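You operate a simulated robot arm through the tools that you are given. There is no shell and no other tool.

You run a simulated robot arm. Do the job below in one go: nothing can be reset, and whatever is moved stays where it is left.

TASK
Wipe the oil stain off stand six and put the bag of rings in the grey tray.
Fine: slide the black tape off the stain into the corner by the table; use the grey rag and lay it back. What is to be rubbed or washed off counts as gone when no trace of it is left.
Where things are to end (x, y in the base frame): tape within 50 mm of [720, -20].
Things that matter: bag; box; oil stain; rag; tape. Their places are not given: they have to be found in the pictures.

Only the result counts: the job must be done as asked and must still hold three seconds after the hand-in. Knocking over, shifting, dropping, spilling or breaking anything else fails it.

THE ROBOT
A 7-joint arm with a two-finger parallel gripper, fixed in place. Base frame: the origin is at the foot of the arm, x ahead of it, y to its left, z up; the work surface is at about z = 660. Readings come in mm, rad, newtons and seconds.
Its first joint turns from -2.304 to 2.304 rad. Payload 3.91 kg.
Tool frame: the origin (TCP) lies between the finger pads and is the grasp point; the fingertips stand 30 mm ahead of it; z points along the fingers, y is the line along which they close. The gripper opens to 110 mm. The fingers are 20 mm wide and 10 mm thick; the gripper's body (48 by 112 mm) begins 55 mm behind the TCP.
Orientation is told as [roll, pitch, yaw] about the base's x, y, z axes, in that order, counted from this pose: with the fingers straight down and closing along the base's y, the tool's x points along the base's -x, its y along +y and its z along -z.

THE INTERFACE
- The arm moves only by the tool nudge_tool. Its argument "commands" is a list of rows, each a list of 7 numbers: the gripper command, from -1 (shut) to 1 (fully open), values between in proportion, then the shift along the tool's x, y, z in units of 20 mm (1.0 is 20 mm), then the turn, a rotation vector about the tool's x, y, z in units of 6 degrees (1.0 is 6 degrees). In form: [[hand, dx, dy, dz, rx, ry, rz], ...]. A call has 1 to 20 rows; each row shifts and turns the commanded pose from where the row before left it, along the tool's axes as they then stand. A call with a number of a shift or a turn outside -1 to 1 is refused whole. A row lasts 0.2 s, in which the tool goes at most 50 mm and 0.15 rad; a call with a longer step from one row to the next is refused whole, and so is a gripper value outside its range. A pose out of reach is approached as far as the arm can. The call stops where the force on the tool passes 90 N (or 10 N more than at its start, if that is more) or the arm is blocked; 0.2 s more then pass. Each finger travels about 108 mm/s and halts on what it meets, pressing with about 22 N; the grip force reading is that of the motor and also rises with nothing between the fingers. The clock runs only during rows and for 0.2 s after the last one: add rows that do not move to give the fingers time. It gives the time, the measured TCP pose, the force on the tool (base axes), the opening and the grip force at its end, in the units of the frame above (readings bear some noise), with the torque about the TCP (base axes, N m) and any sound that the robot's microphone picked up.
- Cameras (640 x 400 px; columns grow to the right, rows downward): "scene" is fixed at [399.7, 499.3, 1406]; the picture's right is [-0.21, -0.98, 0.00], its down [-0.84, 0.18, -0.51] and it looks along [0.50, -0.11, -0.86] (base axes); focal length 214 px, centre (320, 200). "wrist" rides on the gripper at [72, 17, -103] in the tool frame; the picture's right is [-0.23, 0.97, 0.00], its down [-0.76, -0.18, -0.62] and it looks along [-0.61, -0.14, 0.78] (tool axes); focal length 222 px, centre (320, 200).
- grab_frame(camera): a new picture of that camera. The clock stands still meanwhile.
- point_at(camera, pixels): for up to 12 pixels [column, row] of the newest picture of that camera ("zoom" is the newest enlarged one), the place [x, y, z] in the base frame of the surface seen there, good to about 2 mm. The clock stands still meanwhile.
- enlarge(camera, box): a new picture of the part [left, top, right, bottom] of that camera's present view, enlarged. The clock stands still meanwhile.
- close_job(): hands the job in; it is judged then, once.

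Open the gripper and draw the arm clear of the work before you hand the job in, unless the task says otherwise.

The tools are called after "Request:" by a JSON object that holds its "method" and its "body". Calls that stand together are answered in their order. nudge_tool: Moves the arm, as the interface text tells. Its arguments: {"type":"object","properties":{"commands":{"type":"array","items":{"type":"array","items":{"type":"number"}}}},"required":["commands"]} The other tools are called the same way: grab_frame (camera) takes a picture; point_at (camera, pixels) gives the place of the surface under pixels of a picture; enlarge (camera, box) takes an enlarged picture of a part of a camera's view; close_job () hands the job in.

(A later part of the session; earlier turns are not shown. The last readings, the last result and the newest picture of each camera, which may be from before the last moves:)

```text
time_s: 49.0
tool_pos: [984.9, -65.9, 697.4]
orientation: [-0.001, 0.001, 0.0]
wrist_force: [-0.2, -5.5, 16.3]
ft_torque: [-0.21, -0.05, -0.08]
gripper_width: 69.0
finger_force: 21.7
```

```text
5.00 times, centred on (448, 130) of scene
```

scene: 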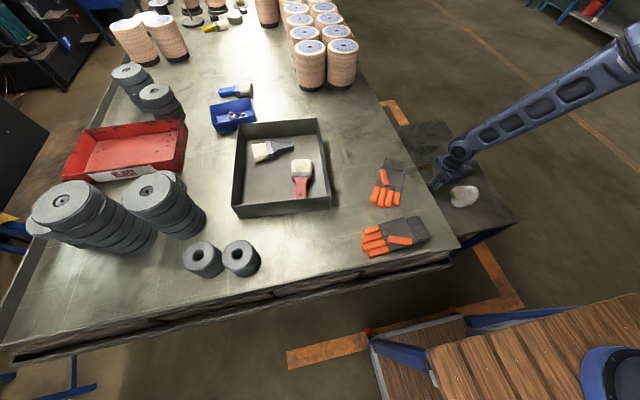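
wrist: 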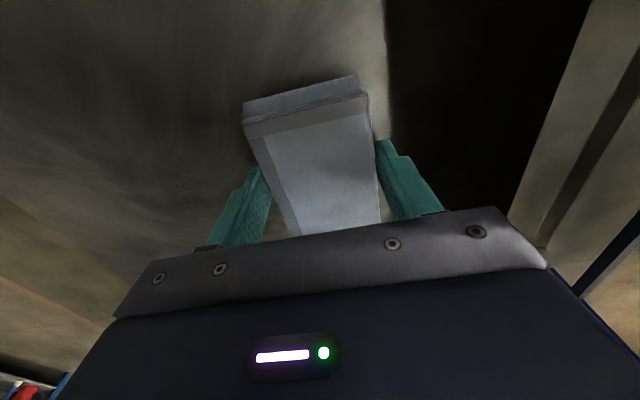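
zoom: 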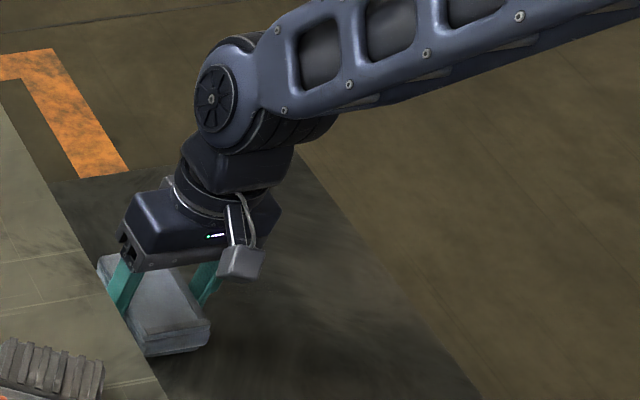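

The stroke worked with about 16 N. I shift to x≈1013 and stroke back, then again forward.

Request:
{"method": "nudge_tool", "body": {"commands": [[-1, -0.7, 0, 0, 0, 0, 0], [-1, -0.7, 0, 0, 0, 0, 0], [-1, 0, -0.7, 0, 0, 0, 0], [-1, 0, -0.7, 0, 0, 0, 0], [-1, 0, -0.7, 0, 0, 0, 0], [-1, 0, -0.7, 0, 0, 0, 0], [-1, 0, -0.7, 0, 0, 0, 0], [-1, 0, -0.7, 0, 0, 0, 0], [-1, 0, -0.7, 0, 0, 0, 0], [-1, 0, -0.7, 0, 0, 0, 0], [-1, 0, -0.7, 0, 0, 0, 0], [-1, 0, 0, 0, 0, 0, 0]]}}

Request:
{"method": "nudge_tool", "body": {"commands": [[-1, -0.5, 0, 0, 0, 0, 0], [-1, 0, 0.7, 0, 0, 0, 0], [-1, 0, 0.7, 0, 0, 0, 0], [-1, 0, 0.7, 0, 0, 0, 0], [-1, 0, 0.7, 0, 0, 0, 0], [-1, 0, 0.7, 0, 0, 0, 0], [-1, 0, 0.7, 0, 0, 0, 0], [-1, 0, 0.7, 0, 0, 0, 0], [-1, 0, 0.7, 0, 0, 0, 0], [-1, 0, 0.7, 0, 0, 0, 0], [-1, 0, 0, 0, 0, 0, 0]]}}

Request:
{"method": "nudge_tool", "body": {"commands": [[-1, 1, 0, 0, 0, 0, 0], [-1, 1, 0, 0, 0, 0, 0], [-1, 1, -0.7, 0, 0, 0, 0], [-1, 1, -0.7, 0, 0, 0, 0], [-1, 0, -0.7, 0, 0, 0, 0], [-1, 0, -0.7, 0, 0, 0, 0], [-1, 0, -0.7, 0, 0, 0, 0], [-1, 0, -0.7, 0, 0, 0, 0], [-1, 0, -0.7, 0, 0, 0, 0], [-1, 0, -0.7, 0, 0, 0, 0], [-1, 0, 0, 0, 0, 0, 0]]}}

Request:
{"method": "enlarge", "body": {"camera": "scene", "box": [384, 90, 512, 170]}}

```text
time_s: 51.6
tool_pos: [1013.9, -193.8, 698.2]
orientation: [0.0, 0.0, -0.002]
wrist_force: [0.0, -2.0, 1.6]
ft_torque: [-0.01, 0.01, -0.01]
gripper_width: 69.2
finger_force: 21.7
```

```text
time_s: 54.0
tool_pos: [1024.3, -63.9, 698.0]
orientation: [-0.001, 0.001, 0.0]
wrist_force: [0.6, 1.4, 4.4]
ft_torque: [-0.01, -0.02, 0.01]
gripper_width: 69.4
finger_force: 22.3
```

```text
time_s: 56.4
tool_pos: [942.1, -179.0, 696.5]
orientation: [0.0, 0.0, -0.001]
wrist_force: [-2.1, -2.2, 4.9]
ft_torque: [-0.06, 0.03, 0.01]
gripper_width: 69.0
finger_force: 22.6
```

```text
5.00 times, centred on (448, 130) of scene
```

zoom: 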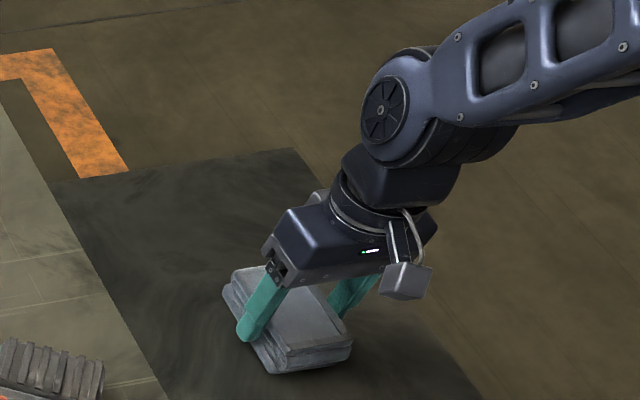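

Force has dropped to a few newtons, so contact is light at the end. I lift the rag and draw back to inspect the result from the scene camera.

Request:
{"method": "nudge_tool", "body": {"commands": [[-1, 0, 0, -1, 0, 0, 0], [-1, 0, 0, -1, 0, 0, 0], [-1, 1, -1, -1, 0, 0, 0], [-1, 1, -1, -1, 0, 0, 0], [-1, 1, -1, -1, 0, 0, 0], [-1, 1, -1, -1, 0, 0, 0], [-1, 1, 0, -1, 0, 0, 0], [-1, 1, 0, -1, 0, 0, 0], [-1, 0, 0, 0, 0, 0, 0], [-1, 0, 0, 0, 0, 0, 0]]}}

Request:
{"method": "enlarge", "body": {"camera": "scene", "box": [385, 110, 485, 172]}}

Request:
{"method": "grab_frame", "body": {"camera": "wrist"}}

```text
time_s: 58.6
tool_pos: [824.7, -258.7, 857.4]
orientation: [0.0, -0.002, 0.0]
wrist_force: [0.0, 0.5, 0.0]
ft_torque: [0.03, -0.02, 0.0]
gripper_width: 69.1
finger_force: 21.8
```

```text
6.40 times, centred on (435, 141) of scene
```

zoom: 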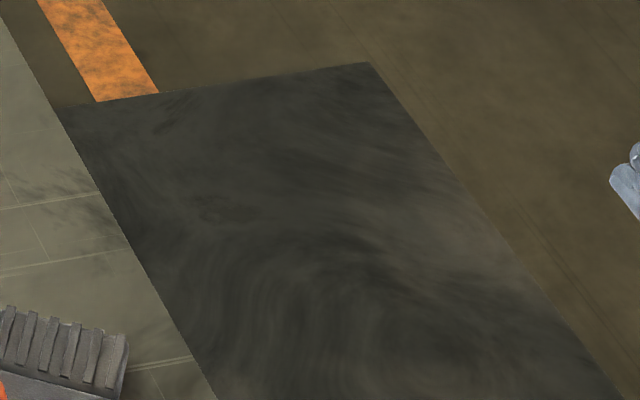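

```text
taken
```

wrist: 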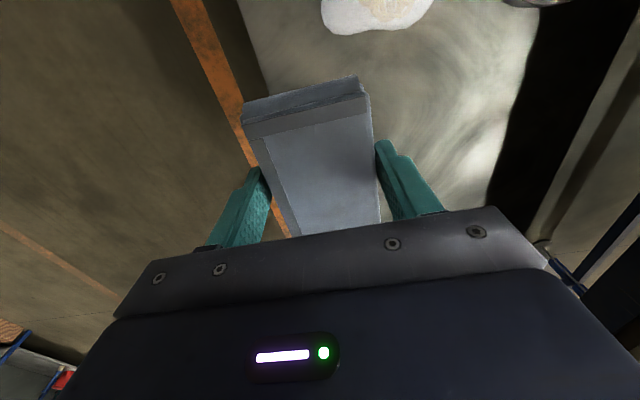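

The main smear looks gone; there is a small darker mark near zoom (215,208). I enlarge that spot.

Request:
{"method": "enlarge", "body": {"camera": "scene", "box": [400, 125, 464, 165]}}

Request:
{"method": "point_at", "body": {"camera": "zoom", "pixels": [[100, 175], [160, 150], [50, 150], [200, 160], [110, 190], [150, 300], [400, 260], [300, 200]]}}

```text
10.00 times, centred on (432, 145) of scene
```

zoom: 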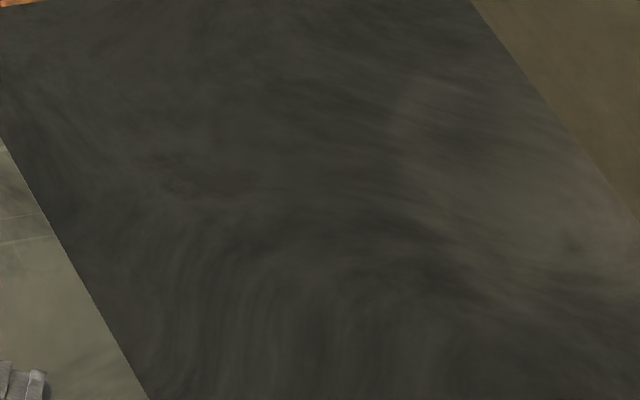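

```text
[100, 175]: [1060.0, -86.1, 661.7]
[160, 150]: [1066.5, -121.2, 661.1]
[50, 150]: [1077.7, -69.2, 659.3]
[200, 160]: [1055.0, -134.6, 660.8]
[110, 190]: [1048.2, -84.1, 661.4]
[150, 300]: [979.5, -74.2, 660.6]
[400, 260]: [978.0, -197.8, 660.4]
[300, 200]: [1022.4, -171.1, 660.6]
```

The hard-edged smear has vanished, but a faint patch remains near (1045,-120). I rub again with more pressure over x 985–1080.

Request:
{"method": "nudge_tool", "body": {"commands": [[-1, -1, 0.35, 0, 0, 0, 0], [-1, -1, 0.35, 0, 0, 0, 0], [-1, -1, 0.35, 0, 0, 0, 0], [-1, -1, 0.35, 0.5, 0, 0, 0], [-1, -1, 0.35, 1, 0, 0, 0], [-1, -1, 0.35, 1, 0, 0, 0], [-1, -1, 0.35, 1, 0, 0, 0], [-1, -1, 0.35, 1, 0, 0, 0], [-1, -1, 0.35, 1, 0, 0, 0], [-1, -1, 0.35, 1, 0, 0, 0], [-1, -0.5, 0, 1, 0, 0, 0], [-1, 0, 0, 0.2, 0, 0, 0], [-1, 0, 0, 0.2, 0, 0, 0], [-1, 0, 0, 0.1, 0, 0, 0], [-1, 0, 0, 0, 0, 0, 0]]}}

```text
time_s: 61.8
tool_pos: [1032.9, -188.3, 697.5]
orientation: [-0.001, 0.0, 0.001]
wrist_force: [0.1, -0.8, -0.5]
ft_torque: [-0.01, 0.02, 0.01]
gripper_width: 69.1
finger_force: 22.1
```

No contact yet at z 697.5; I lower a little more.

Request:
{"method": "nudge_tool", "body": {"commands": [[-1, 0, 0, 0.1, 0, 0, 0], [-1, 0, 0, 0.1, 0, 0, 0], [-1, 0, 0, 0, 0, 0, 0]]}}

```text
time_s: 62.6
tool_pos: [1033.2, -188.1, 696.4]
orientation: [0.0, -0.005, 0.0]
wrist_force: [2.5, -0.3, 30.5]
ft_torque: [0.0, -0.09, 0.03]
gripper_width: 69.0
finger_force: 22.1
```

Contact at 30 N. I stroke over and back with slight downfeed to keep pressure.

Request:
{"method": "nudge_tool", "body": {"commands": [[-1, 0, 0.6, 0, 0, 0, 0], [-1, 0, 0.6, 0, 0, 0, 0], [-1, 0, 0.6, 0, 0, 0, 0], [-1, 0, 0.6, 0.02, 0, 0, 0], [-1, 0, 0.6, 0, 0, 0, 0], [-1, 0, 0.6, 0.02, 0, 0, 0], [-1, 0, 0.6, 0, 0, 0, 0], [-1, 0, 0.6, 0.02, 0, 0, 0], [-1, 0, 0.6, 0, 0, 0, 0], [-1, 0, 0.6, 0, 0, 0, 0], [-1, 0, 0, 0, 0, 0, 0]]}}

Request:
{"method": "nudge_tool", "body": {"commands": [[-1, 0.8, 0, 0, 0, 0, 0], [-1, 0.8, 0, 0.03, 0, 0, 0], [-1, 0, -0.6, 0, 0, 0, 0], [-1, 0, -0.6, 0.02, 0, 0, 0], [-1, 0, -0.6, 0, 0, 0, 0], [-1, 0, -0.6, 0.02, 0, 0, 0], [-1, 0, -0.6, 0, 0, 0, 0], [-1, 0, -0.6, 0.02, 0, 0, 0], [-1, 0, -0.6, 0, 0, 0, 0], [-1, 0, -0.6, 0.02, 0, 0, 0], [-1, 0, -0.6, 0, 0, 0, 0], [-1, 0, -0.6, 0, 0, 0, 0], [-1, 0, 0, 0, 0, 0, 0]]}}

```text
time_s: 65.0
tool_pos: [1034.7, -67.0, 692.0]
orientation: [0.001, 0.001, -0.001]
wrist_force: [-0.5, 0.0, -0.3]
ft_torque: [-0.01, -0.02, 0.0]
gripper_width: 69.3
finger_force: 22.2
```

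```text
time_s: 67.8
tool_pos: [1002.3, -187.9, 689.5]
orientation: [0.0, -0.001, -0.003]
wrist_force: [0.4, 5.6, 21.0]
ft_torque: [0.44, 0.06, -0.17]
gripper_width: 69.5
finger_force: 22.1
```

The tool is at z 689.5, so the fingertips are near the surface and the rag has slid up in the grip. I lift and look before going on.

Request:
{"method": "nudge_tool", "body": {"commands": [[-1, 0, 0, -1, 0, 0, 0], [-1, 0, 0, -1, 0, 0, 0], [-1, 1, -1, -1, 0, 0, 0], [-1, 1, -1, -1, 0, 0, 0], [-1, 1, -1, -1, 0, 0, 0], [-1, 1, 0, -1, 0, 0, 0], [-1, 1, 0, -1, 0, 0, 0], [-1, 1, 0, -1, 0, 0, 0], [-1, 1, 0, 0, 0, 0, 0], [-1, 1, 0, 0, 0, 0, 0], [-1, 0, 0, 0, 0, 0, 0]]}}

Request:
{"method": "enlarge", "body": {"camera": "scene", "box": [385, 110, 485, 172]}}

Request:
{"method": "enlarge", "body": {"camera": "scene", "box": [440, 60, 600, 180]}}

Request:
{"method": "grab_frame", "body": {"camera": "wrist"}}

```text
time_s: 70.2
tool_pos: [841.1, -249.2, 851.4]
orientation: [0.003, -0.001, -0.001]
wrist_force: [-0.4, -0.3, 0.1]
ft_torque: [0.01, -0.02, 0.05]
gripper_width: 69.3
finger_force: 21.9
```

```text
6.40 times, centred on (435, 141) of scene
```

zoom: 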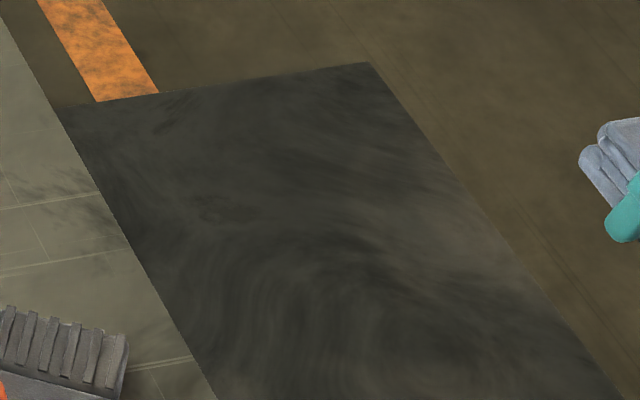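

```text
3.33 times, centred on (520, 120) of scene
```

zoom: 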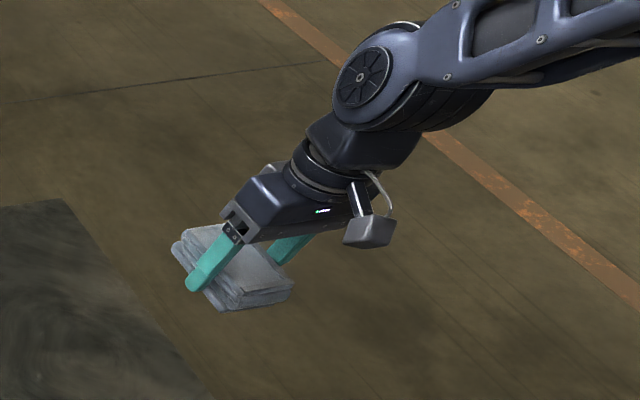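

```text
taken
```

wrist: 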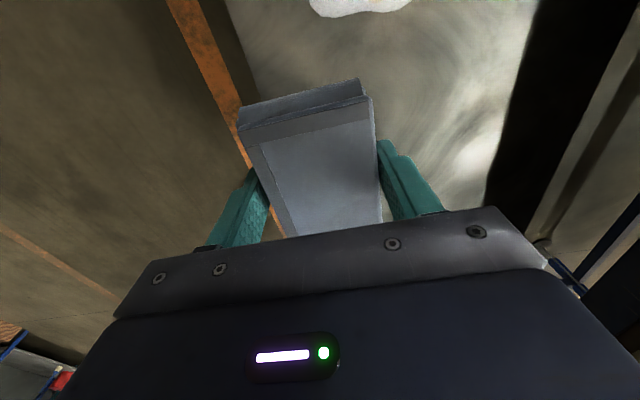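

The stain's streaks are gone; the faint mark at (215,208) did not change, so it may be stand texture. I lay the rag back at its place so I can inspect with the wrist camera unobstructed.

Request:
{"method": "nudge_tool", "body": {"commands": [[-1, -0.8, 0.3, 0, 0, 0, 0], [-1, -0.82, 0.31, 0, 0, 0, 0], [-1, 0, 0, 0, 0, 0, -1], [-1, 0, 0, 0, 0, 0, -1], [-1, 0, 0, 0, 0, 0, -0.33], [-1, 0, 0, 1, 0, 0, 0], [-1, 0, 0, 1, 0, 0, 0], [-1, 0, 0, 1, 0, 0, 0], [-1, 0, 0, 1, 0, 0, 0], [-1, 0, 0, 1, 0, 0, 0], [-1, 0, 0, 1, 0, 0, 0], [-1, 0, 0, 0.6, 0, 0, 0], [-1, 0, 0, 0.6, 0, 0, 0], [-1, 0, 0, 0, 0, 0, 0]]}}

Request:
{"method": "enlarge", "body": {"camera": "scene", "box": [420, 110, 532, 190]}}

```text
time_s: 73.2
tool_pos: [875.9, -235.0, 707.0]
orientation: [-0.001, 0.0, 0.244]
wrist_force: [0.4, -0.5, -1.3]
ft_torque: [-0.01, 0.0, 0.0]
gripper_width: 69.4
finger_force: 21.7
```

```text
5.00 times, centred on (476, 150) of scene
```

zoom: 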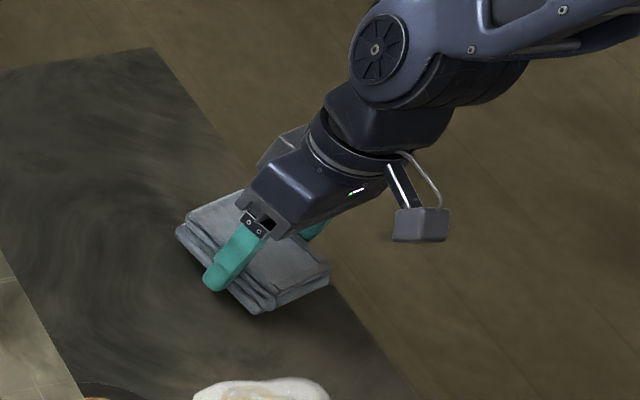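

Rag is over its original place. I lower in fine steps until it touches.

Request:
{"method": "nudge_tool", "body": {"commands": [[-1, 0.1, -0.1, 0.2, 0, 0, 0], [-1, 0, 0, 0.2, 0, 0, 0], [-1, 0, 0, 0.15, 0, 0, 0], [-1, 0, 0, 0.1, 0, 0, 0], [-1, 0, 0, 0, 0, 0, 0]]}}

```text
time_s: 74.4
tool_pos: [873.3, -238.0, 692.9]
orientation: [-0.001, -0.001, 0.242]
wrist_force: [-0.2, 0.5, -0.1]
ft_torque: [0.01, 0.02, 0.02]
gripper_width: 69.2
finger_force: 22.1
```

Still free at z 692.9; two more millimetre steps.

Request:
{"method": "nudge_tool", "body": {"commands": [[-1, 0, 0, 0.06, 0, 0, 0], [-1, 0, 0, 0, 0, 0, 0]]}}

Request:
{"method": "grab_frame", "body": {"camera": "wrist"}}

```text
time_s: 75.0
tool_pos: [873.2, -238.0, 691.5]
orientation: [0.0, 0.0, 0.245]
wrist_force: [-0.2, -0.4, -0.2]
ft_torque: [0.01, 0.01, 0.01]
gripper_width: 69.5
finger_force: 22.3
```

```text
taken
```

wrist: 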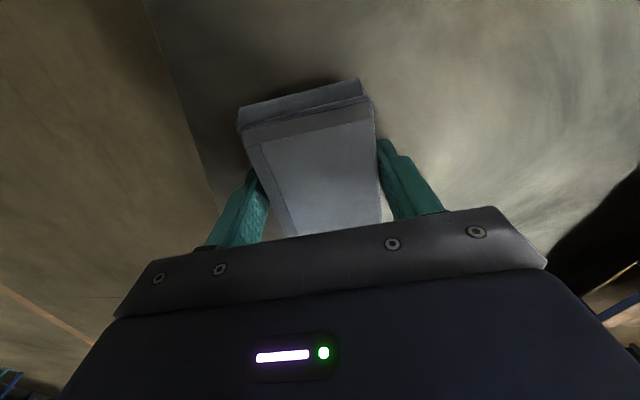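

The fingertips are ~1 mm over the surface and the rag at most a millimetre up; I open and rise, then fly to the inspection pose.

Request:
{"method": "nudge_tool", "body": {"commands": [[-0.2, 0, 0, 0, 0, 0, 0], [0.4, 0, 0, 0, 0, 0, 0], [0.8, 0, 0, 0, 0, 0, 0], [0.8, 0, 0, 0, 0, 0, 0], [0.8, 0, 0, -0.5, 0, 0, 0], [0.8, 0, 0, -1, 0, 0, 0], [0.8, 0, 0, -1, 0, 0, 0], [0.8, 0, 0, -1, 0, 0, 0], [0.8, 0, 0, -1, 0, 0, 0], [0.8, 0, 0, -1, 0, 0, 0], [0.8, 0, 0, -1, 0, 0, 1], [0.8, 0, 0, -1, 0, 0, 1], [0.8, 0, 0, -1, 0, 0, 0.33], [0.8, 0, 1, -0.5, 0, 0, 0], [0.8, 0, 1, 0, 0, 0, 0], [0.8, 0, 1, 0, 0, 0, 0], [0.8, 0, 1, 0, 0, 0, 0], [0.8, 0, 1, 0, 0, 0, 0], [0.8, 0, 1, 0, 0, 0, 0], [0.8, 0, 1, 0, 0, 0, 0]]}}

Request:
{"method": "nudge_tool", "body": {"commands": [[1, -0.6, 1, 0, 0, 0, 0], [1, 0, 0.2, 0, 0, 0, 0], [1, 0, 0, 0, 0, 0, 0]]}}

Request:
{"method": "grab_frame", "body": {"camera": "wrist"}}

Request:
{"method": "enlarge", "body": {"camera": "wrist", "box": [220, 100, 400, 212]}}

Request:
{"method": "enlarge", "body": {"camera": "scene", "box": [420, 110, 532, 190]}}

```text
time_s: 79.2
tool_pos: [872.5, -97.7, 872.5]
orientation: [0.0, 0.0, -0.001]
wrist_force: [0.2, 0.1, -0.4]
ft_torque: [0.03, -0.01, 0.02]
gripper_width: 99.2
finger_force: 0.1
```

```text
time_s: 80.0
tool_pos: [884.9, -73.5, 872.7]
orientation: [-0.001, 0.002, 0.0]
wrist_force: [0.1, 0.1, -0.7]
ft_torque: [0.0, 0.01, 0.02]
gripper_width: 110.0
finger_force: 0.1
```

```text
taken
```

wrist: 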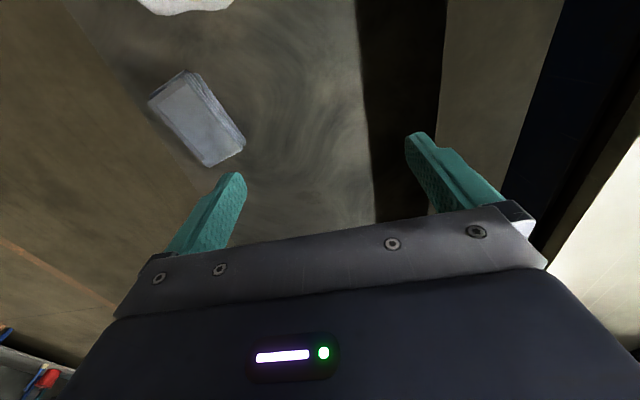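

```text
3.56 times, centred on (310, 156) of wrist
```

zoom: 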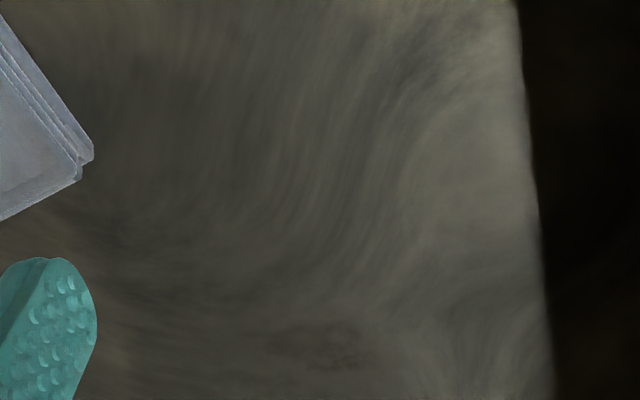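

```text
5.00 times, centred on (476, 150) of scene
```

zoom: 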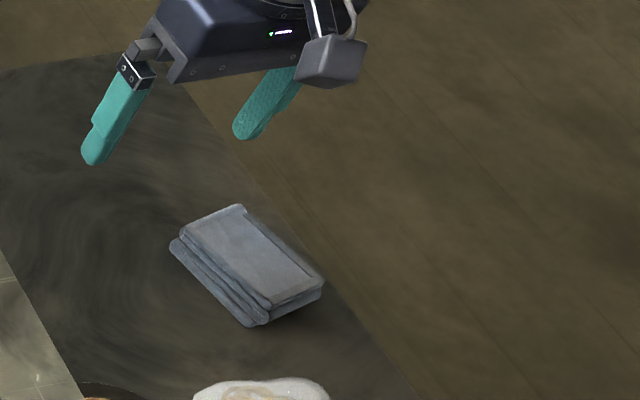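

The streaky stain is gone; a small mottled patch remains at zoom (330,340), ≈(1045,-118). I go to the same closer viewpoint used before wiping to compare.

Request:
{"method": "nudge_tool", "body": {"commands": [[1, -1, -1, 1, 0, 0, 0], [1, -1, -1, 1, 0, 0, 0], [1, -1, 0, 1, 0, 0, 0], [1, -1, 0, 1, 0, 0, 0], [1, -1, 0, 1, 0, 0, 0], [1, -1, 0, 1, 0, 0, 0], [1, -0.4, 0, 0.6, 0, 0, 0], [1, 0, 0, 0, 0, 0, 0], [1, 0, 0, 0, 0, 0, 0]]}}

Request:
{"method": "enlarge", "body": {"camera": "wrist", "box": [200, 60, 440, 220]}}

Request:
{"method": "enlarge", "body": {"camera": "wrist", "box": [280, 140, 360, 190]}}

```text
time_s: 82.0
tool_pos: [1013.6, -113.6, 740.1]
orientation: [-0.001, 0.0, -0.001]
wrist_force: [1.1, 0.7, 0.5]
ft_torque: [0.0, 0.01, 0.0]
gripper_width: 109.9
finger_force: 0.1
```

```text
2.50 times, centred on (320, 140) of wrist
```

zoom: 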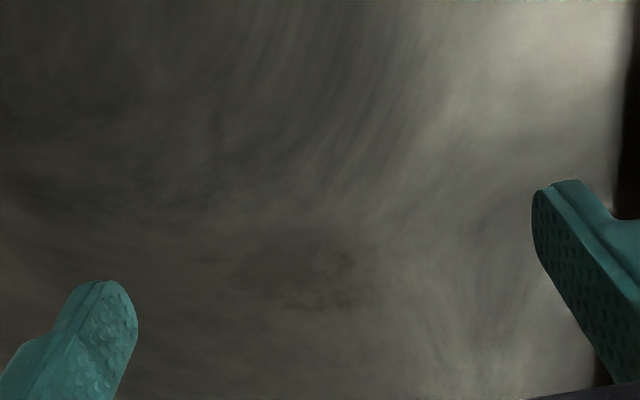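

```text
8.00 times, centred on (320, 165) of wrist
```

zoom: 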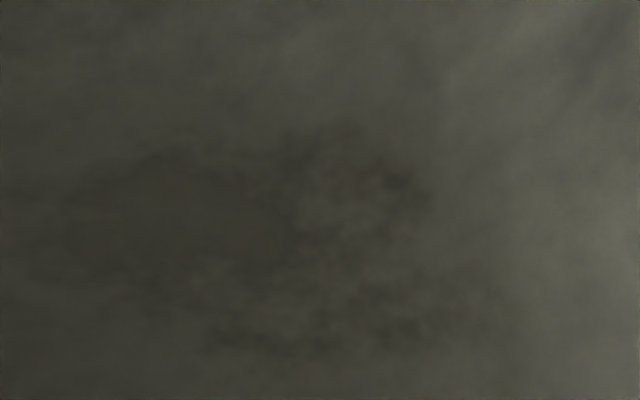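

The patch is identical in shape and tone before and after wiping, soft like the stand's own texture, while all crisp streaks are gone — the stain is removed. Now I go to view the bag.

Request:
{"method": "nudge_tool", "body": {"commands": [[1, 0, 0, -1, 0, 0, 0], [1, 0, 0, -1, 0, 0, 0], [1, 0, 0, -1, 0, 0, 0], [1, 1, 0, -1, 0, 0, 0], [1, 1, 0, -1, 0, 0, 0], [1, 1, 0, -1, 0, 0, 0], [1, 1, 0, -1, 0, 0, 0], [1, 1, 0, -1, 0, 0, 0], [1, 1, 0, 0, 0, 0, 0], [1, 1, 0, 0, 0, 0, 0], [1, 1, 0, 0, 0, 0, 0], [1, 1, -0.5, 0, 0, 0, 0], [1, 1, -0.5, 0, 0, 0, 0], [1, 1, -0.5, 0, 0, 0, 0], [1, 1, -0.5, 0, 0, 0, 0], [1, 1, 0, 0, 0, 0, 0], [1, 1, 0, 0, 0, 0, 0], [1, 1, 0, 0, 0, 0, 0], [1, 1, 0, 0, 0, 0, 0], [1, 1, 0, 0, 0, 0, 0]]}}

Request:
{"method": "nudge_tool", "body": {"commands": [[1, 1, 0, 0, 0, 0, 0], [1, 0.7, 0, 0, 0, 0, 0], [1, 0, 0, 0, 0, 0, 0]]}}

Request:
{"method": "grab_frame", "body": {"camera": "wrist"}}

Request:
{"method": "grab_frame", "body": {"camera": "scene"}}

Request:
{"method": "enlarge", "body": {"camera": "wrist", "box": [240, 80, 440, 220]}}

```text
time_s: 86.2
tool_pos: [671.7, -154.7, 901.3]
orientation: [-0.001, 0.0, 0.002]
wrist_force: [0.4, 0.8, -0.2]
ft_torque: [-0.02, 0.03, -0.02]
gripper_width: 109.9
finger_force: 0.0
```

```text
time_s: 87.0
tool_pos: [637.4, -153.9, 899.1]
orientation: [-0.002, 0.0, 0.0]
wrist_force: [-0.2, 0.3, 0.7]
ft_torque: [-0.03, -0.02, -0.06]
gripper_width: 110.1
finger_force: 0.0
```

```text
taken
```

wrist: 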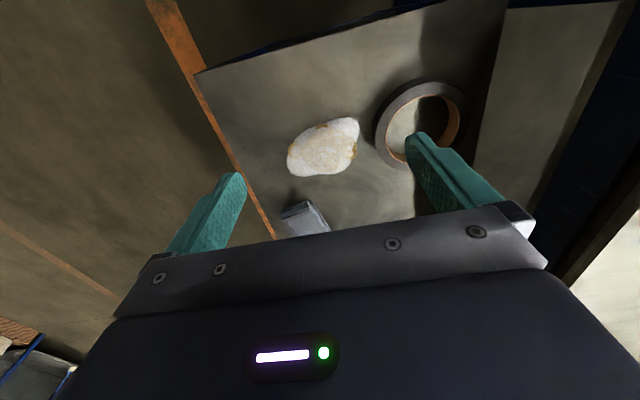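

```text
taken
```

scene: 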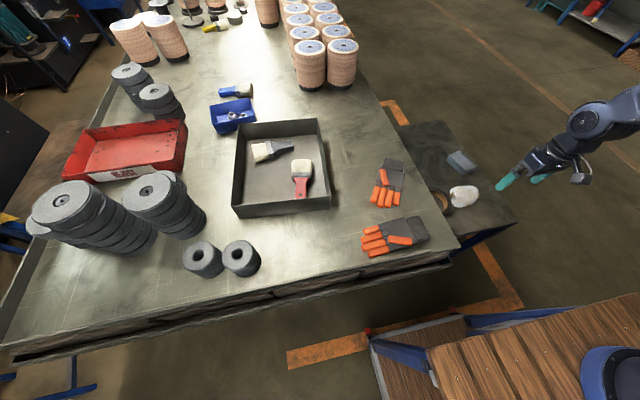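

```text
2.86 times, centred on (340, 150) of wrist
```

zoom: 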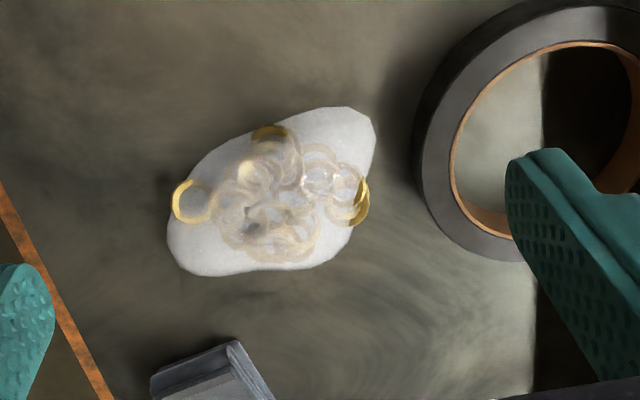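

The bag is a white pouch with brass rings showing. I measure its outline, the tape ring and the rag, as well as the tray interior.

Request:
{"method": "point_at", "body": {"camera": "zoom", "pixels": [[170, 240], [374, 130], [290, 112], [260, 272], [355, 240], [175, 195], [270, 195], [330, 190], [220, 250], [240, 150], [320, 130], [300, 240]]}}

Request:
{"method": "point_at", "body": {"camera": "wrist", "pixels": [[380, 130], [425, 84], [460, 105], [393, 163], [388, 130], [405, 98], [310, 230], [300, 205], [285, 215], [320, 205]]}}

Request:
{"method": "point_at", "body": {"camera": "scene", "pixels": [[250, 195], [265, 195], [280, 200], [245, 205], [232, 208], [331, 200], [302, 165], [297, 195], [270, 152], [240, 137], [255, 170], [320, 120]]}}

Request:
{"method": "enlarge", "body": {"camera": "scene", "box": [220, 105, 348, 225]}}

```text
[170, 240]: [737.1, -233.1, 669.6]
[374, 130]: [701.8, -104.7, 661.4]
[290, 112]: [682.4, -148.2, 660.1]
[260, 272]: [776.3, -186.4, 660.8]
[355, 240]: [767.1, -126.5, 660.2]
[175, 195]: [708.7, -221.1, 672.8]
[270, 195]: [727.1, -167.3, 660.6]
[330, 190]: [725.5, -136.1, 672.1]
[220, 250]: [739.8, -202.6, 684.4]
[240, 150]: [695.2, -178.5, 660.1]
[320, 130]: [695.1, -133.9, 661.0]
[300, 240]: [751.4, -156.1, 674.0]
```

```text
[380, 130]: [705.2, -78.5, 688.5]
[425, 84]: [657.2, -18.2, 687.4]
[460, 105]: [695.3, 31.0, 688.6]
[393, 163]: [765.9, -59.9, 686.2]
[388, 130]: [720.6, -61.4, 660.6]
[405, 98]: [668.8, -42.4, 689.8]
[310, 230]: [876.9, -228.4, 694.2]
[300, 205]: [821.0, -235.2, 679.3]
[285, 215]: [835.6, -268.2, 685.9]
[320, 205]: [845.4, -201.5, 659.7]
```

```text
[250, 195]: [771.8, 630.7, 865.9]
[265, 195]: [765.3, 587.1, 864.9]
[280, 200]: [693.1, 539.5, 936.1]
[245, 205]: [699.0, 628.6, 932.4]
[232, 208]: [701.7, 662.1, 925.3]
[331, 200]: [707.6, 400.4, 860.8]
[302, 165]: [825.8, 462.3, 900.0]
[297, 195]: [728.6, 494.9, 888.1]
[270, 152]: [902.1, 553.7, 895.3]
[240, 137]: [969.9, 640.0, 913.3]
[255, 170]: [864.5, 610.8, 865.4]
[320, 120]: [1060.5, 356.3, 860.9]
```

```text
3.33 times, centred on (284, 165) of scene
```

zoom: 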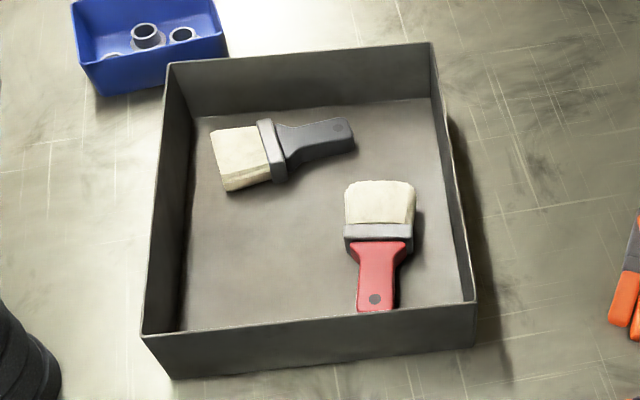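

The tape rests at ≈(718,-22) as asked, the rag back at its place. The bag centre is ≈(728,-167), long axis ~15° off y; I go above it with the fingers closing across its narrow side (yaw 105°).

Request:
{"method": "nudge_tool", "body": {"commands": [[1, -1, -0.65, 0, 0, 0, -1], [1, -1, 0, 0, 0, 0, -1], [1, -1, 0, 0, 0, 0, -1], [1, -1, 0, 0, 0, 0, -1], [1, 0, 0, 0, 0, 0, -1], [1, 0, 0, 0, 0, 0, -1], [1, 0, 0, 0, 0, 0, -1], [1, 0, 0, 0, 0, 0, -1], [1, 0, 0, 0, 0, 0, -1], [1, 0, 0, 0, 0, 0, -1], [1, 0, 0, 0, 0, 0, -1], [1, 0, 0, 0, 0, 0, -1], [1, 0, 0, 0, 0, 0, -1], [1, 0, 0, 0, 0, 0, -1], [1, 0, 0, 0, 0, 0, -1], [1, 0, 0, 0, 0, 0, -1], [1, 0, 0, 0, 0, 0, -1], [1, 0, 0, 0, 0, 0, -0.5], [1, 0, 0, 0, 0, 0, 0]]}}

Request:
{"method": "grab_frame", "body": {"camera": "wrist"}}

```text
time_s: 91.0
tool_pos: [716.4, -154.0, 900.7]
orientation: [0.002, 0.0, 1.831]
wrist_force: [-0.5, -0.5, 0.1]
ft_torque: [-0.02, 0.01, 0.02]
gripper_width: 110.3
finger_force: 0.1
```

```text
taken
```

wrist: 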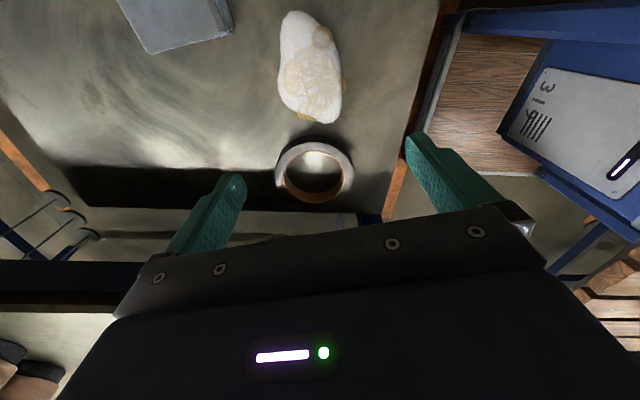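

From this view the bag outline is clear, and a mottled patch shows at (92,95). I measure both.

Request:
{"method": "point_at", "body": {"camera": "wrist", "pixels": [[295, 12], [305, 122], [281, 60], [341, 80], [318, 30], [332, 42], [283, 90], [328, 110], [310, 70], [92, 95], [80, 80], [105, 105]]}}

Request:
{"method": "enlarge", "body": {"camera": "wrist", "box": [30, 40, 190, 160]}}

Request:
{"method": "enlarge", "body": {"camera": "wrist", "box": [250, 0, 370, 140]}}

```text
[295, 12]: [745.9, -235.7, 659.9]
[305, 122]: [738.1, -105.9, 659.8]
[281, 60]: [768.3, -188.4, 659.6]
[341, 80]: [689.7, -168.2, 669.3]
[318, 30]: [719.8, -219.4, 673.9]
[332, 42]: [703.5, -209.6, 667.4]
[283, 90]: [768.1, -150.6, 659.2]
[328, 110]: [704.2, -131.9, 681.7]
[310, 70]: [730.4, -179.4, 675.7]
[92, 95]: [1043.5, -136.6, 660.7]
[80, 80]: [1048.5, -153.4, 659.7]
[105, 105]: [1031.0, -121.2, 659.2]
```

```text
3.33 times, centred on (110, 100) of wrist
```

zoom: 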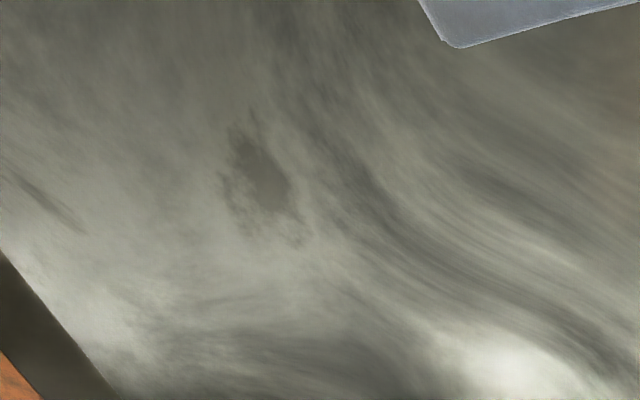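

```text
2.86 times, centred on (310, 70) of wrist
```

zoom: 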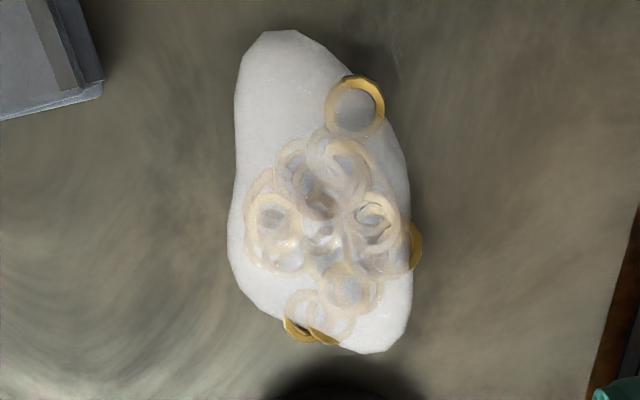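

A mottled spot with a ragged rim stands at ≈(1043,-137); where my later strokes had hardly any pressure. To be safe I rub it again firmly: back to the rag (yaw 14°).

Request:
{"method": "nudge_tool", "body": {"commands": [[1, 0, 0, 0, 0, 0, 1], [1, 0, 0, 0, 0, 0, 1], [1, 0, 0, 0, 0, 0, 1], [1, 0, 0, 0, 0, 0, 1], [1, 0, 0, 0, 0, 0, 1], [1, 0, 0, 0, 0, 0, 1], [1, 0, 0, 0, 0, 0, 1], [1, 0, 0, 0, 0, 0, 1], [1, 0, 0, 0, 0, 0, 1], [1, 0, 0, 0, 0, 0, 1], [1, 0, 0, 0, 0, 0, 1], [1, 0, 0, 0, 0, 0, 1], [1, 0, 0, 0, 0, 0, 1], [1, 0, 0, 0, 0, 0, 1], [1, 0, 0, 0, 0, 0, 1], [1, 0, 0, 0, 0, 0, 0.15], [1, 0, 0, 0, 0, 0, 0]]}}

Request:
{"method": "nudge_tool", "body": {"commands": [[1, -1, -1, 0, 0, 0, 0], [1, -1, -1, 0, 0, 0, 0], [1, -1, -1, 0, 0, 0, 0], [1, -1, -1, 0, 0, 0, 0], [1, -1, -1, 0, 0, 0, 0], [1, -1, -0.94, 0, 0, 0, 0], [0.8, -0.66, 0, 1, 0, 0, 0], [0.8, 0, 0, 1, 0, 0, 0], [0.8, 0, 0, 1, 0, 0, 0], [0.8, 0, 0, 1, 0, 0, 0], [0.8, 0, 0, 1, 0, 0, 0], [0.8, 0, 0, 0, 0, 0, 0], [0.8, 0, 0, 0, 0, 0, 0]]}}

Request:
{"method": "grab_frame", "body": {"camera": "wrist"}}

```text
time_s: 94.6
tool_pos: [717.0, -155.3, 900.2]
orientation: [0.001, 0.001, 0.246]
wrist_force: [0.5, 0.3, -0.1]
ft_torque: [-0.02, -0.01, 0.0]
gripper_width: 110.1
finger_force: 0.1
```

```text
time_s: 97.4
tool_pos: [876.2, -237.3, 800.2]
orientation: [-0.002, 0.001, 0.247]
wrist_force: [0.0, -0.8, -0.7]
ft_torque: [0.01, 0.02, -0.01]
gripper_width: 98.9
finger_force: 0.1
```

```text
taken
```

wrist: 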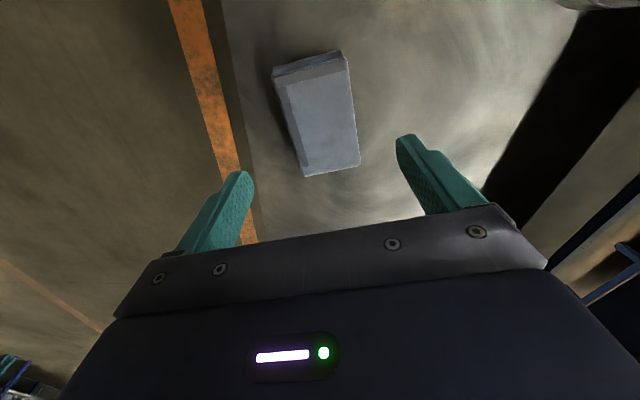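

The rag lies where it was. I grip it again at z≈700.

Request:
{"method": "nudge_tool", "body": {"commands": [[0.8, 0, 0, 1, 0, 0, 0], [0.8, 0, 0, 1, 0, 0, 0], [0.8, 0, 0, 1, 0, 0, 0], [0.8, 0, 0, 1, 0, 0, 0], [0.8, 0, 0, 1, 0, 0, 0], [0.8, 0, 0, 0, 0, 0, 0], [0.4, 0, 0, 0, 0, 0, 0], [0, 0, 0, 0, 0, 0, 0], [-0.5, 0, 0, 0, 0, 0, 0], [-1, 0, 0, 0, 0, 0, 0], [-1, 0, 0, 0, 0, 0, 0], [-1, 0, 0, 0, 0, 0, 0]]}}

```text
time_s: 100.0
tool_pos: [874.4, -237.7, 700.6]
orientation: [-0.001, 0.0, 0.246]
wrist_force: [0.2, 0.4, -0.8]
ft_torque: [0.01, -0.03, -0.02]
gripper_width: 69.3
finger_force: 22.1
```

Gripped. I lift 20 mm and carry it to (1030,-150), then lower to touch.

Request:
{"method": "nudge_tool", "body": {"commands": [[-1, 0, 0, -0.5, 0, 0, 0], [-1, 0, 0, -0.5, 0, 0, 0], [-1, -0.96, 0.264, 0, 0, 0, 0], [-1, -0.96, 0.264, 0, 0, 0, 0], [-1, -0.96, 0.264, 0, 0, 0, 0], [-1, -0.96, 0.264, 0, 0, 0, 0], [-1, -0.96, 0.264, 0, 0, 0, 0], [-1, -0.96, 0.264, 0, 0, 0, 0], [-1, -0.96, 0.264, 0, 0, 0, 0], [-1, -0.96, 0.264, 0, 0, 0, 0], [-1, -0.96, 0.264, 0, 0, 0, 0], [-1, 0, 0, 0.5, 0, 0, 0], [-1, 0, 0, 0.5, 0, 0, 0], [-1, 0, 0, 0.05, 0, 0, 0], [-1, 0, 0, 0.05, 0, 0, 0], [-1, 0, 0, 0, 0, 0, 0]]}}

```text
time_s: 103.4
tool_pos: [1032.4, -148.2, 699.7]
orientation: [-0.001, -0.003, 0.246]
wrist_force: [-0.4, 3.9, 25.1]
ft_torque: [0.12, 0.25, 0.01]
gripper_width: 68.9
finger_force: 21.7
```

25 N of contact right over the spot. I scrub back and forth with small moves, feeding down slightly.

Request:
{"method": "nudge_tool", "body": {"commands": [[-1, 0, 0.5, 0, 0, 0, 0], [-1, 0, 0.5, 0, 0, 0, 0], [-1, 0, 0.5, 0.02, 0, 0, 0], [-1, 0, -0.5, 0, 0, 0, 0], [-1, 0, -0.5, 0.02, 0, 0, 0], [-1, 0, -0.5, 0, 0, 0, 0], [-1, 0, 0, 0, 0, 0, 0]]}}

Request:
{"method": "nudge_tool", "body": {"commands": [[-1, 0, 0, 0.05, 0, 0, 0], [-1, 0, 0.5, 0, 0, 0, 0], [-1, 0, 0.5, 0.02, 0, 0, 0], [-1, 0, 0.5, 0.02, 0, 0, 0], [-1, 0, 0.5, 0, 0, 0, 0], [-1, 0, 0, 0, 0, 0, 0]]}}

```text
time_s: 105.0
tool_pos: [1030.9, -147.4, 698.0]
orientation: [-0.001, -0.001, 0.247]
wrist_force: [-2.7, 8.0, 15.4]
ft_torque: [0.45, 0.11, -0.02]
gripper_width: 69.1
finger_force: 22.2
```

```text
time_s: 106.4
tool_pos: [1021.8, -111.0, 695.9]
orientation: [0.001, -0.003, 0.245]
wrist_force: [3.8, -10.9, 28.3]
ft_torque: [-0.47, -0.16, -0.03]
gripper_width: 69.0
finger_force: 21.7
```

Contact stayed firm (15–28 N). I also rub along the long axis and back across the neighbouring area.

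Request:
{"method": "nudge_tool", "body": {"commands": [[-1, -0.5, 0, 0, 0, 0, 0], [-1, -0.5, -0.5, 0, 0, 0, 0], [-1, 0, -0.5, 0.02, 0, 0, 0], [-1, 0, -0.5, 0, 0, 0, 0], [-1, 0, -0.5, 0.02, 0, 0, 0], [-1, 0, -0.5, 0, 0, 0, 0], [-1, 0.5, 0, 0, 0, 0, 0], [-1, 0, 0, 0, 0, 0, 0]]}}

Request:
{"method": "nudge_tool", "body": {"commands": [[-1, 0.6, 0, 0.02, 0, 0, 0], [-1, 0.6, 0, 0.02, 0, 0, 0], [-1, 0.6, 0, 0, 0, 0, 0], [-1, 0.6, 0.5, 0, 0, 0, 0], [-1, 0, 0.6, 0.02, 0, 0, 0], [-1, 0, 0.6, 0, 0, 0, 0], [-1, 0, 0.6, 0.02, 0, 0, 0], [-1, 0, 0.6, 0, 0, 0, 0], [-1, 0, 0.6, 0, 0, 0, 0], [-1, 0, 0, 0, 0, 0, 0]]}}

```text
time_s: 108.2
tool_pos: [1043.9, -157.3, 696.0]
orientation: [-0.004, -0.003, 0.244]
wrist_force: [10.3, -0.7, 27.4]
ft_torque: [0.21, -0.15, 0.03]
gripper_width: 69.1
finger_force: 21.6
```

```text
time_s: 110.4
tool_pos: [980.3, -99.0, 692.2]
orientation: [0.0, -0.001, 0.247]
wrist_force: [0.4, -1.6, 14.3]
ft_torque: [-0.14, 0.12, 0.01]
gripper_width: 69.1
finger_force: 22.3
```

The area has been rubbed firmly. I lift and carry the rag back to (874,-237).

Request:
{"method": "nudge_tool", "body": {"commands": [[-1, 0, 0, -0.5, 0, 0, 0], [-1, 0, 0, -1, 0, 0, 0], [-1, 0.974, -0.776, 0, 0, 0, 0], [-1, 0.974, -0.776, 0, 0, 0, 0], [-1, 0.974, -0.776, 0, 0, 0, 0], [-1, 0.974, -0.776, 0, 0, 0, 0], [-1, 0.974, -0.776, 0, 0, 0, 0], [-1, 0.974, -0.776, 0, 0, 0, 0], [-1, 0.974, -0.776, 0, 0, 0, 0], [-1, 0, 0, 0.5, 0, 0, 0], [-1, 0, 0, 0.5, 0, 0, 0], [-1, 0, 0, 0, 0, 0, 0]]}}

Request:
{"method": "enlarge", "body": {"camera": "scene", "box": [385, 110, 485, 172]}}

```text
time_s: 113.0
tool_pos: [872.6, -238.5, 703.3]
orientation: [0.001, 0.0, 0.245]
wrist_force: [-0.1, -0.7, 0.1]
ft_torque: [-0.02, 0.02, -0.01]
gripper_width: 69.5
finger_force: 22.2
```

```text
6.40 times, centred on (435, 141) of scene
```

zoom: 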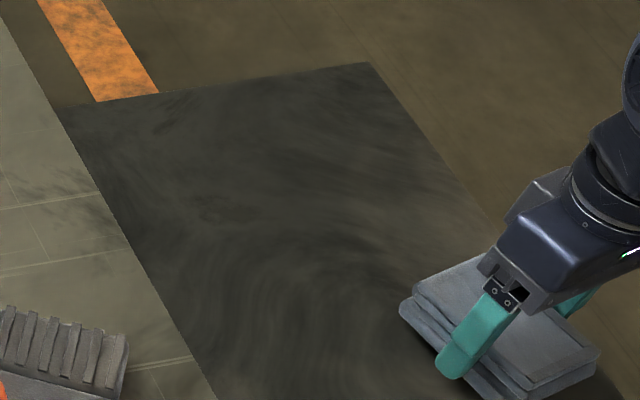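

The faint spot is unchanged even after firm rubbing, so it belongs to the stand's surface. I lower the rag to contact.

Request:
{"method": "nudge_tool", "body": {"commands": [[-1, 0, 0, 0.25, 0, 0, 0], [-1, 0, 0, 0.15, 0, 0, 0], [-1, 0, 0, 0.1, 0, 0, 0], [-1, 0, 0, 0, 0, 0, 0]]}}

```text
time_s: 114.0
tool_pos: [873.2, -238.3, 693.1]
orientation: [0.0, 0.0, 0.245]
wrist_force: [-0.3, 0.5, 4.5]
ft_torque: [-0.02, 0.12, 0.02]
gripper_width: 69.2
finger_force: 21.8
```

The rag touches lightly (4.5 N). I open, rise, and return above the stand to inspect and continue to the bag.

Request:
{"method": "nudge_tool", "body": {"commands": [[-0.2, 0, 0, 0, 0, 0, 0], [0.4, 0, 0, 0, 0, 0, 0], [0.8, 0, 0, 0, 0, 0, 0], [0.8, 0, 0, 0, 0, 0, 0], [0.8, 0, 0, -0.5, 0, 0, 0], [0.8, 0, 0, -1, 0, 0, 0], [0.8, 0, 0, -1, 0, 0, 0], [0.8, 0, 0, -1, 0, 0, 0], [0.8, 0, 0, -1, 0, 0, 0], [0.8, 0, 0, -1, 0, 0, 0], [0.8, 0, 0, -1, 0, 0, 0], [0.8, 0, 0, -1, 0, 0, 0], [0.8, 0, 0, -1, 0, 0, 0], [0.8, 0, 0, -1, 0, 0, 0], [0.8, 0, 0, -1, 0, 0, 0], [1, 0, 0, 0, 0, 0, 0]]}}

Request:
{"method": "nudge_tool", "body": {"commands": [[1, 1, 1, 0, 0, 0, -1], [1, 1, 1, 0, 0, 0, -1], [1, 1, 1, 0, 0, 0, -1], [1, 1, 1, 0, 0, 0, -1], [1, 1, 0, 0, 0, 0, -1], [1, 0, 0, 0, 0, 0, -1], [1, 0, 0, 0, 0, 0, -1], [1, 0, 0, 0, 0, 0, -1], [1, 0, 0, 0, 0, 0, -1], [1, 0, 0, 0, 0, 0, -1], [1, 0, 0, 0, 0, 0, -1], [1, 0, 0, 0, 0, 0, -1], [1, 0, 0, 0, 0, 0, -1], [1, 0, 0, 0, 0, 0, -1], [1, 0, 0, 0, 0, 0, -1], [1, 0, 0, 0, 0, 0, -0.15], [1, 0, 0, 0, 0, 0, 0]]}}

Request:
{"method": "grab_frame", "body": {"camera": "wrist"}}

Request:
{"method": "enlarge", "body": {"camera": "scene", "box": [370, 90, 530, 260]}}

```text
time_s: 117.4
tool_pos: [875.0, -237.7, 902.6]
orientation: [0.001, 0.0, 0.247]
wrist_force: [0.2, -0.8, -0.4]
ft_torque: [-0.01, 0.0, 0.0]
gripper_width: 109.8
finger_force: 0.0
```

```text
time_s: 121.0
tool_pos: [753.5, -209.2, 903.7]
orientation: [-0.001, 0.0, 1.832]
wrist_force: [0.4, -0.2, -0.6]
ft_torque: [0.02, 0.01, -0.01]
gripper_width: 110.0
finger_force: 0.1
```

```text
taken
```

wrist: 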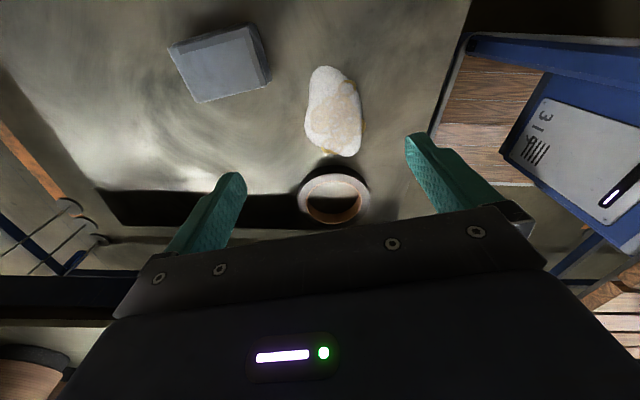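

```text
2.35 times, centred on (450, 175) of scene
```

zoom: 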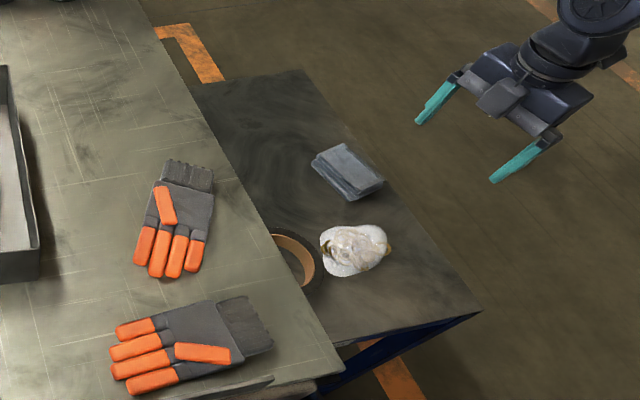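

Rag is back in place. I check once more the wiped region and the bag outline from here.

Request:
{"method": "enlarge", "body": {"camera": "wrist", "box": [0, 40, 200, 190]}}

Request:
{"method": "enlarge", "body": {"camera": "wrist", "box": [280, 50, 390, 165]}}

Request:
{"method": "point_at", "body": {"camera": "zoom", "pixels": [[235, 60], [325, 360], [175, 180], [405, 190], [180, 280], [405, 320], [220, 120], [330, 90], [370, 130], [400, 260], [240, 330], [300, 200]]}}

```text
2.67 times, centred on (100, 115) of wrist
```

zoom: 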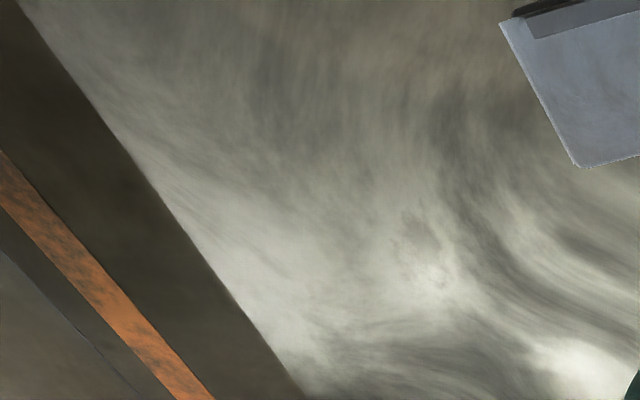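

```text
3.48 times, centred on (335, 108) of wrist
```

zoom: 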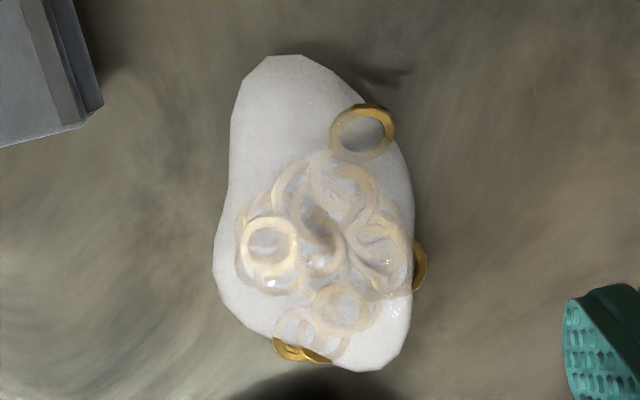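

```text
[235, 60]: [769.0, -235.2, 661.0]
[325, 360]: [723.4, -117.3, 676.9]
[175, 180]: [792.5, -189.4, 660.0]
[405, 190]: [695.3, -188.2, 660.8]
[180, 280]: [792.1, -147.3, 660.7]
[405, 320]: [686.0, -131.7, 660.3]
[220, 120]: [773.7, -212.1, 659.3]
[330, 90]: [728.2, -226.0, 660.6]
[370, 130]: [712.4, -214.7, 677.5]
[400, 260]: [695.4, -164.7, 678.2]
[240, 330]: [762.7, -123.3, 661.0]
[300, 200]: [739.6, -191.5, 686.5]
```

The bag spans about x 695–772, y -233…-113, aligned with the tool. First I repeat the earlier viewpoint (717,-154,901) to compare the spot after rubbing.

Request:
{"method": "nudge_tool", "body": {"commands": [[1, -0.8, 0.26, 0, 0, 0, 0], [1, -0.8, 0.26, 0, 0, 0, 0], [1, -0.8, 0.26, 0, 0, 0, 0], [1, -0.72, 0.25, 0.13, 0, 0, 0], [1, 0, 0, 0, 0, 0, 0], [1, 0, 0, 0, 0, 0, 0]]}}

Request:
{"method": "enlarge", "body": {"camera": "wrist", "box": [30, 40, 190, 160]}}

```text
time_s: 122.4
tool_pos: [717.5, -153.9, 900.3]
orientation: [0.0, 0.0, 1.833]
wrist_force: [-0.4, 0.1, 0.0]
ft_torque: [0.0, 0.01, -0.03]
gripper_width: 109.7
finger_force: 0.1
```

```text
3.33 times, centred on (110, 100) of wrist
```

zoom: 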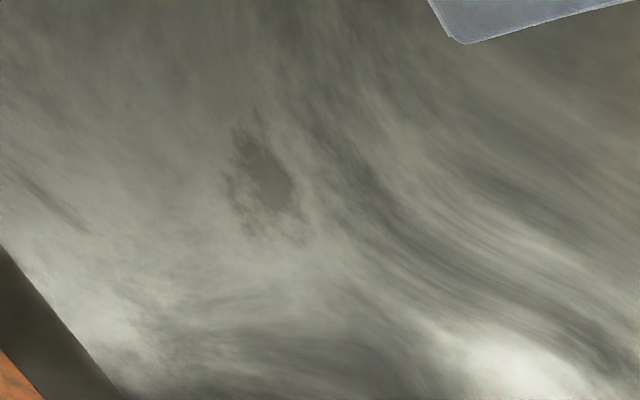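

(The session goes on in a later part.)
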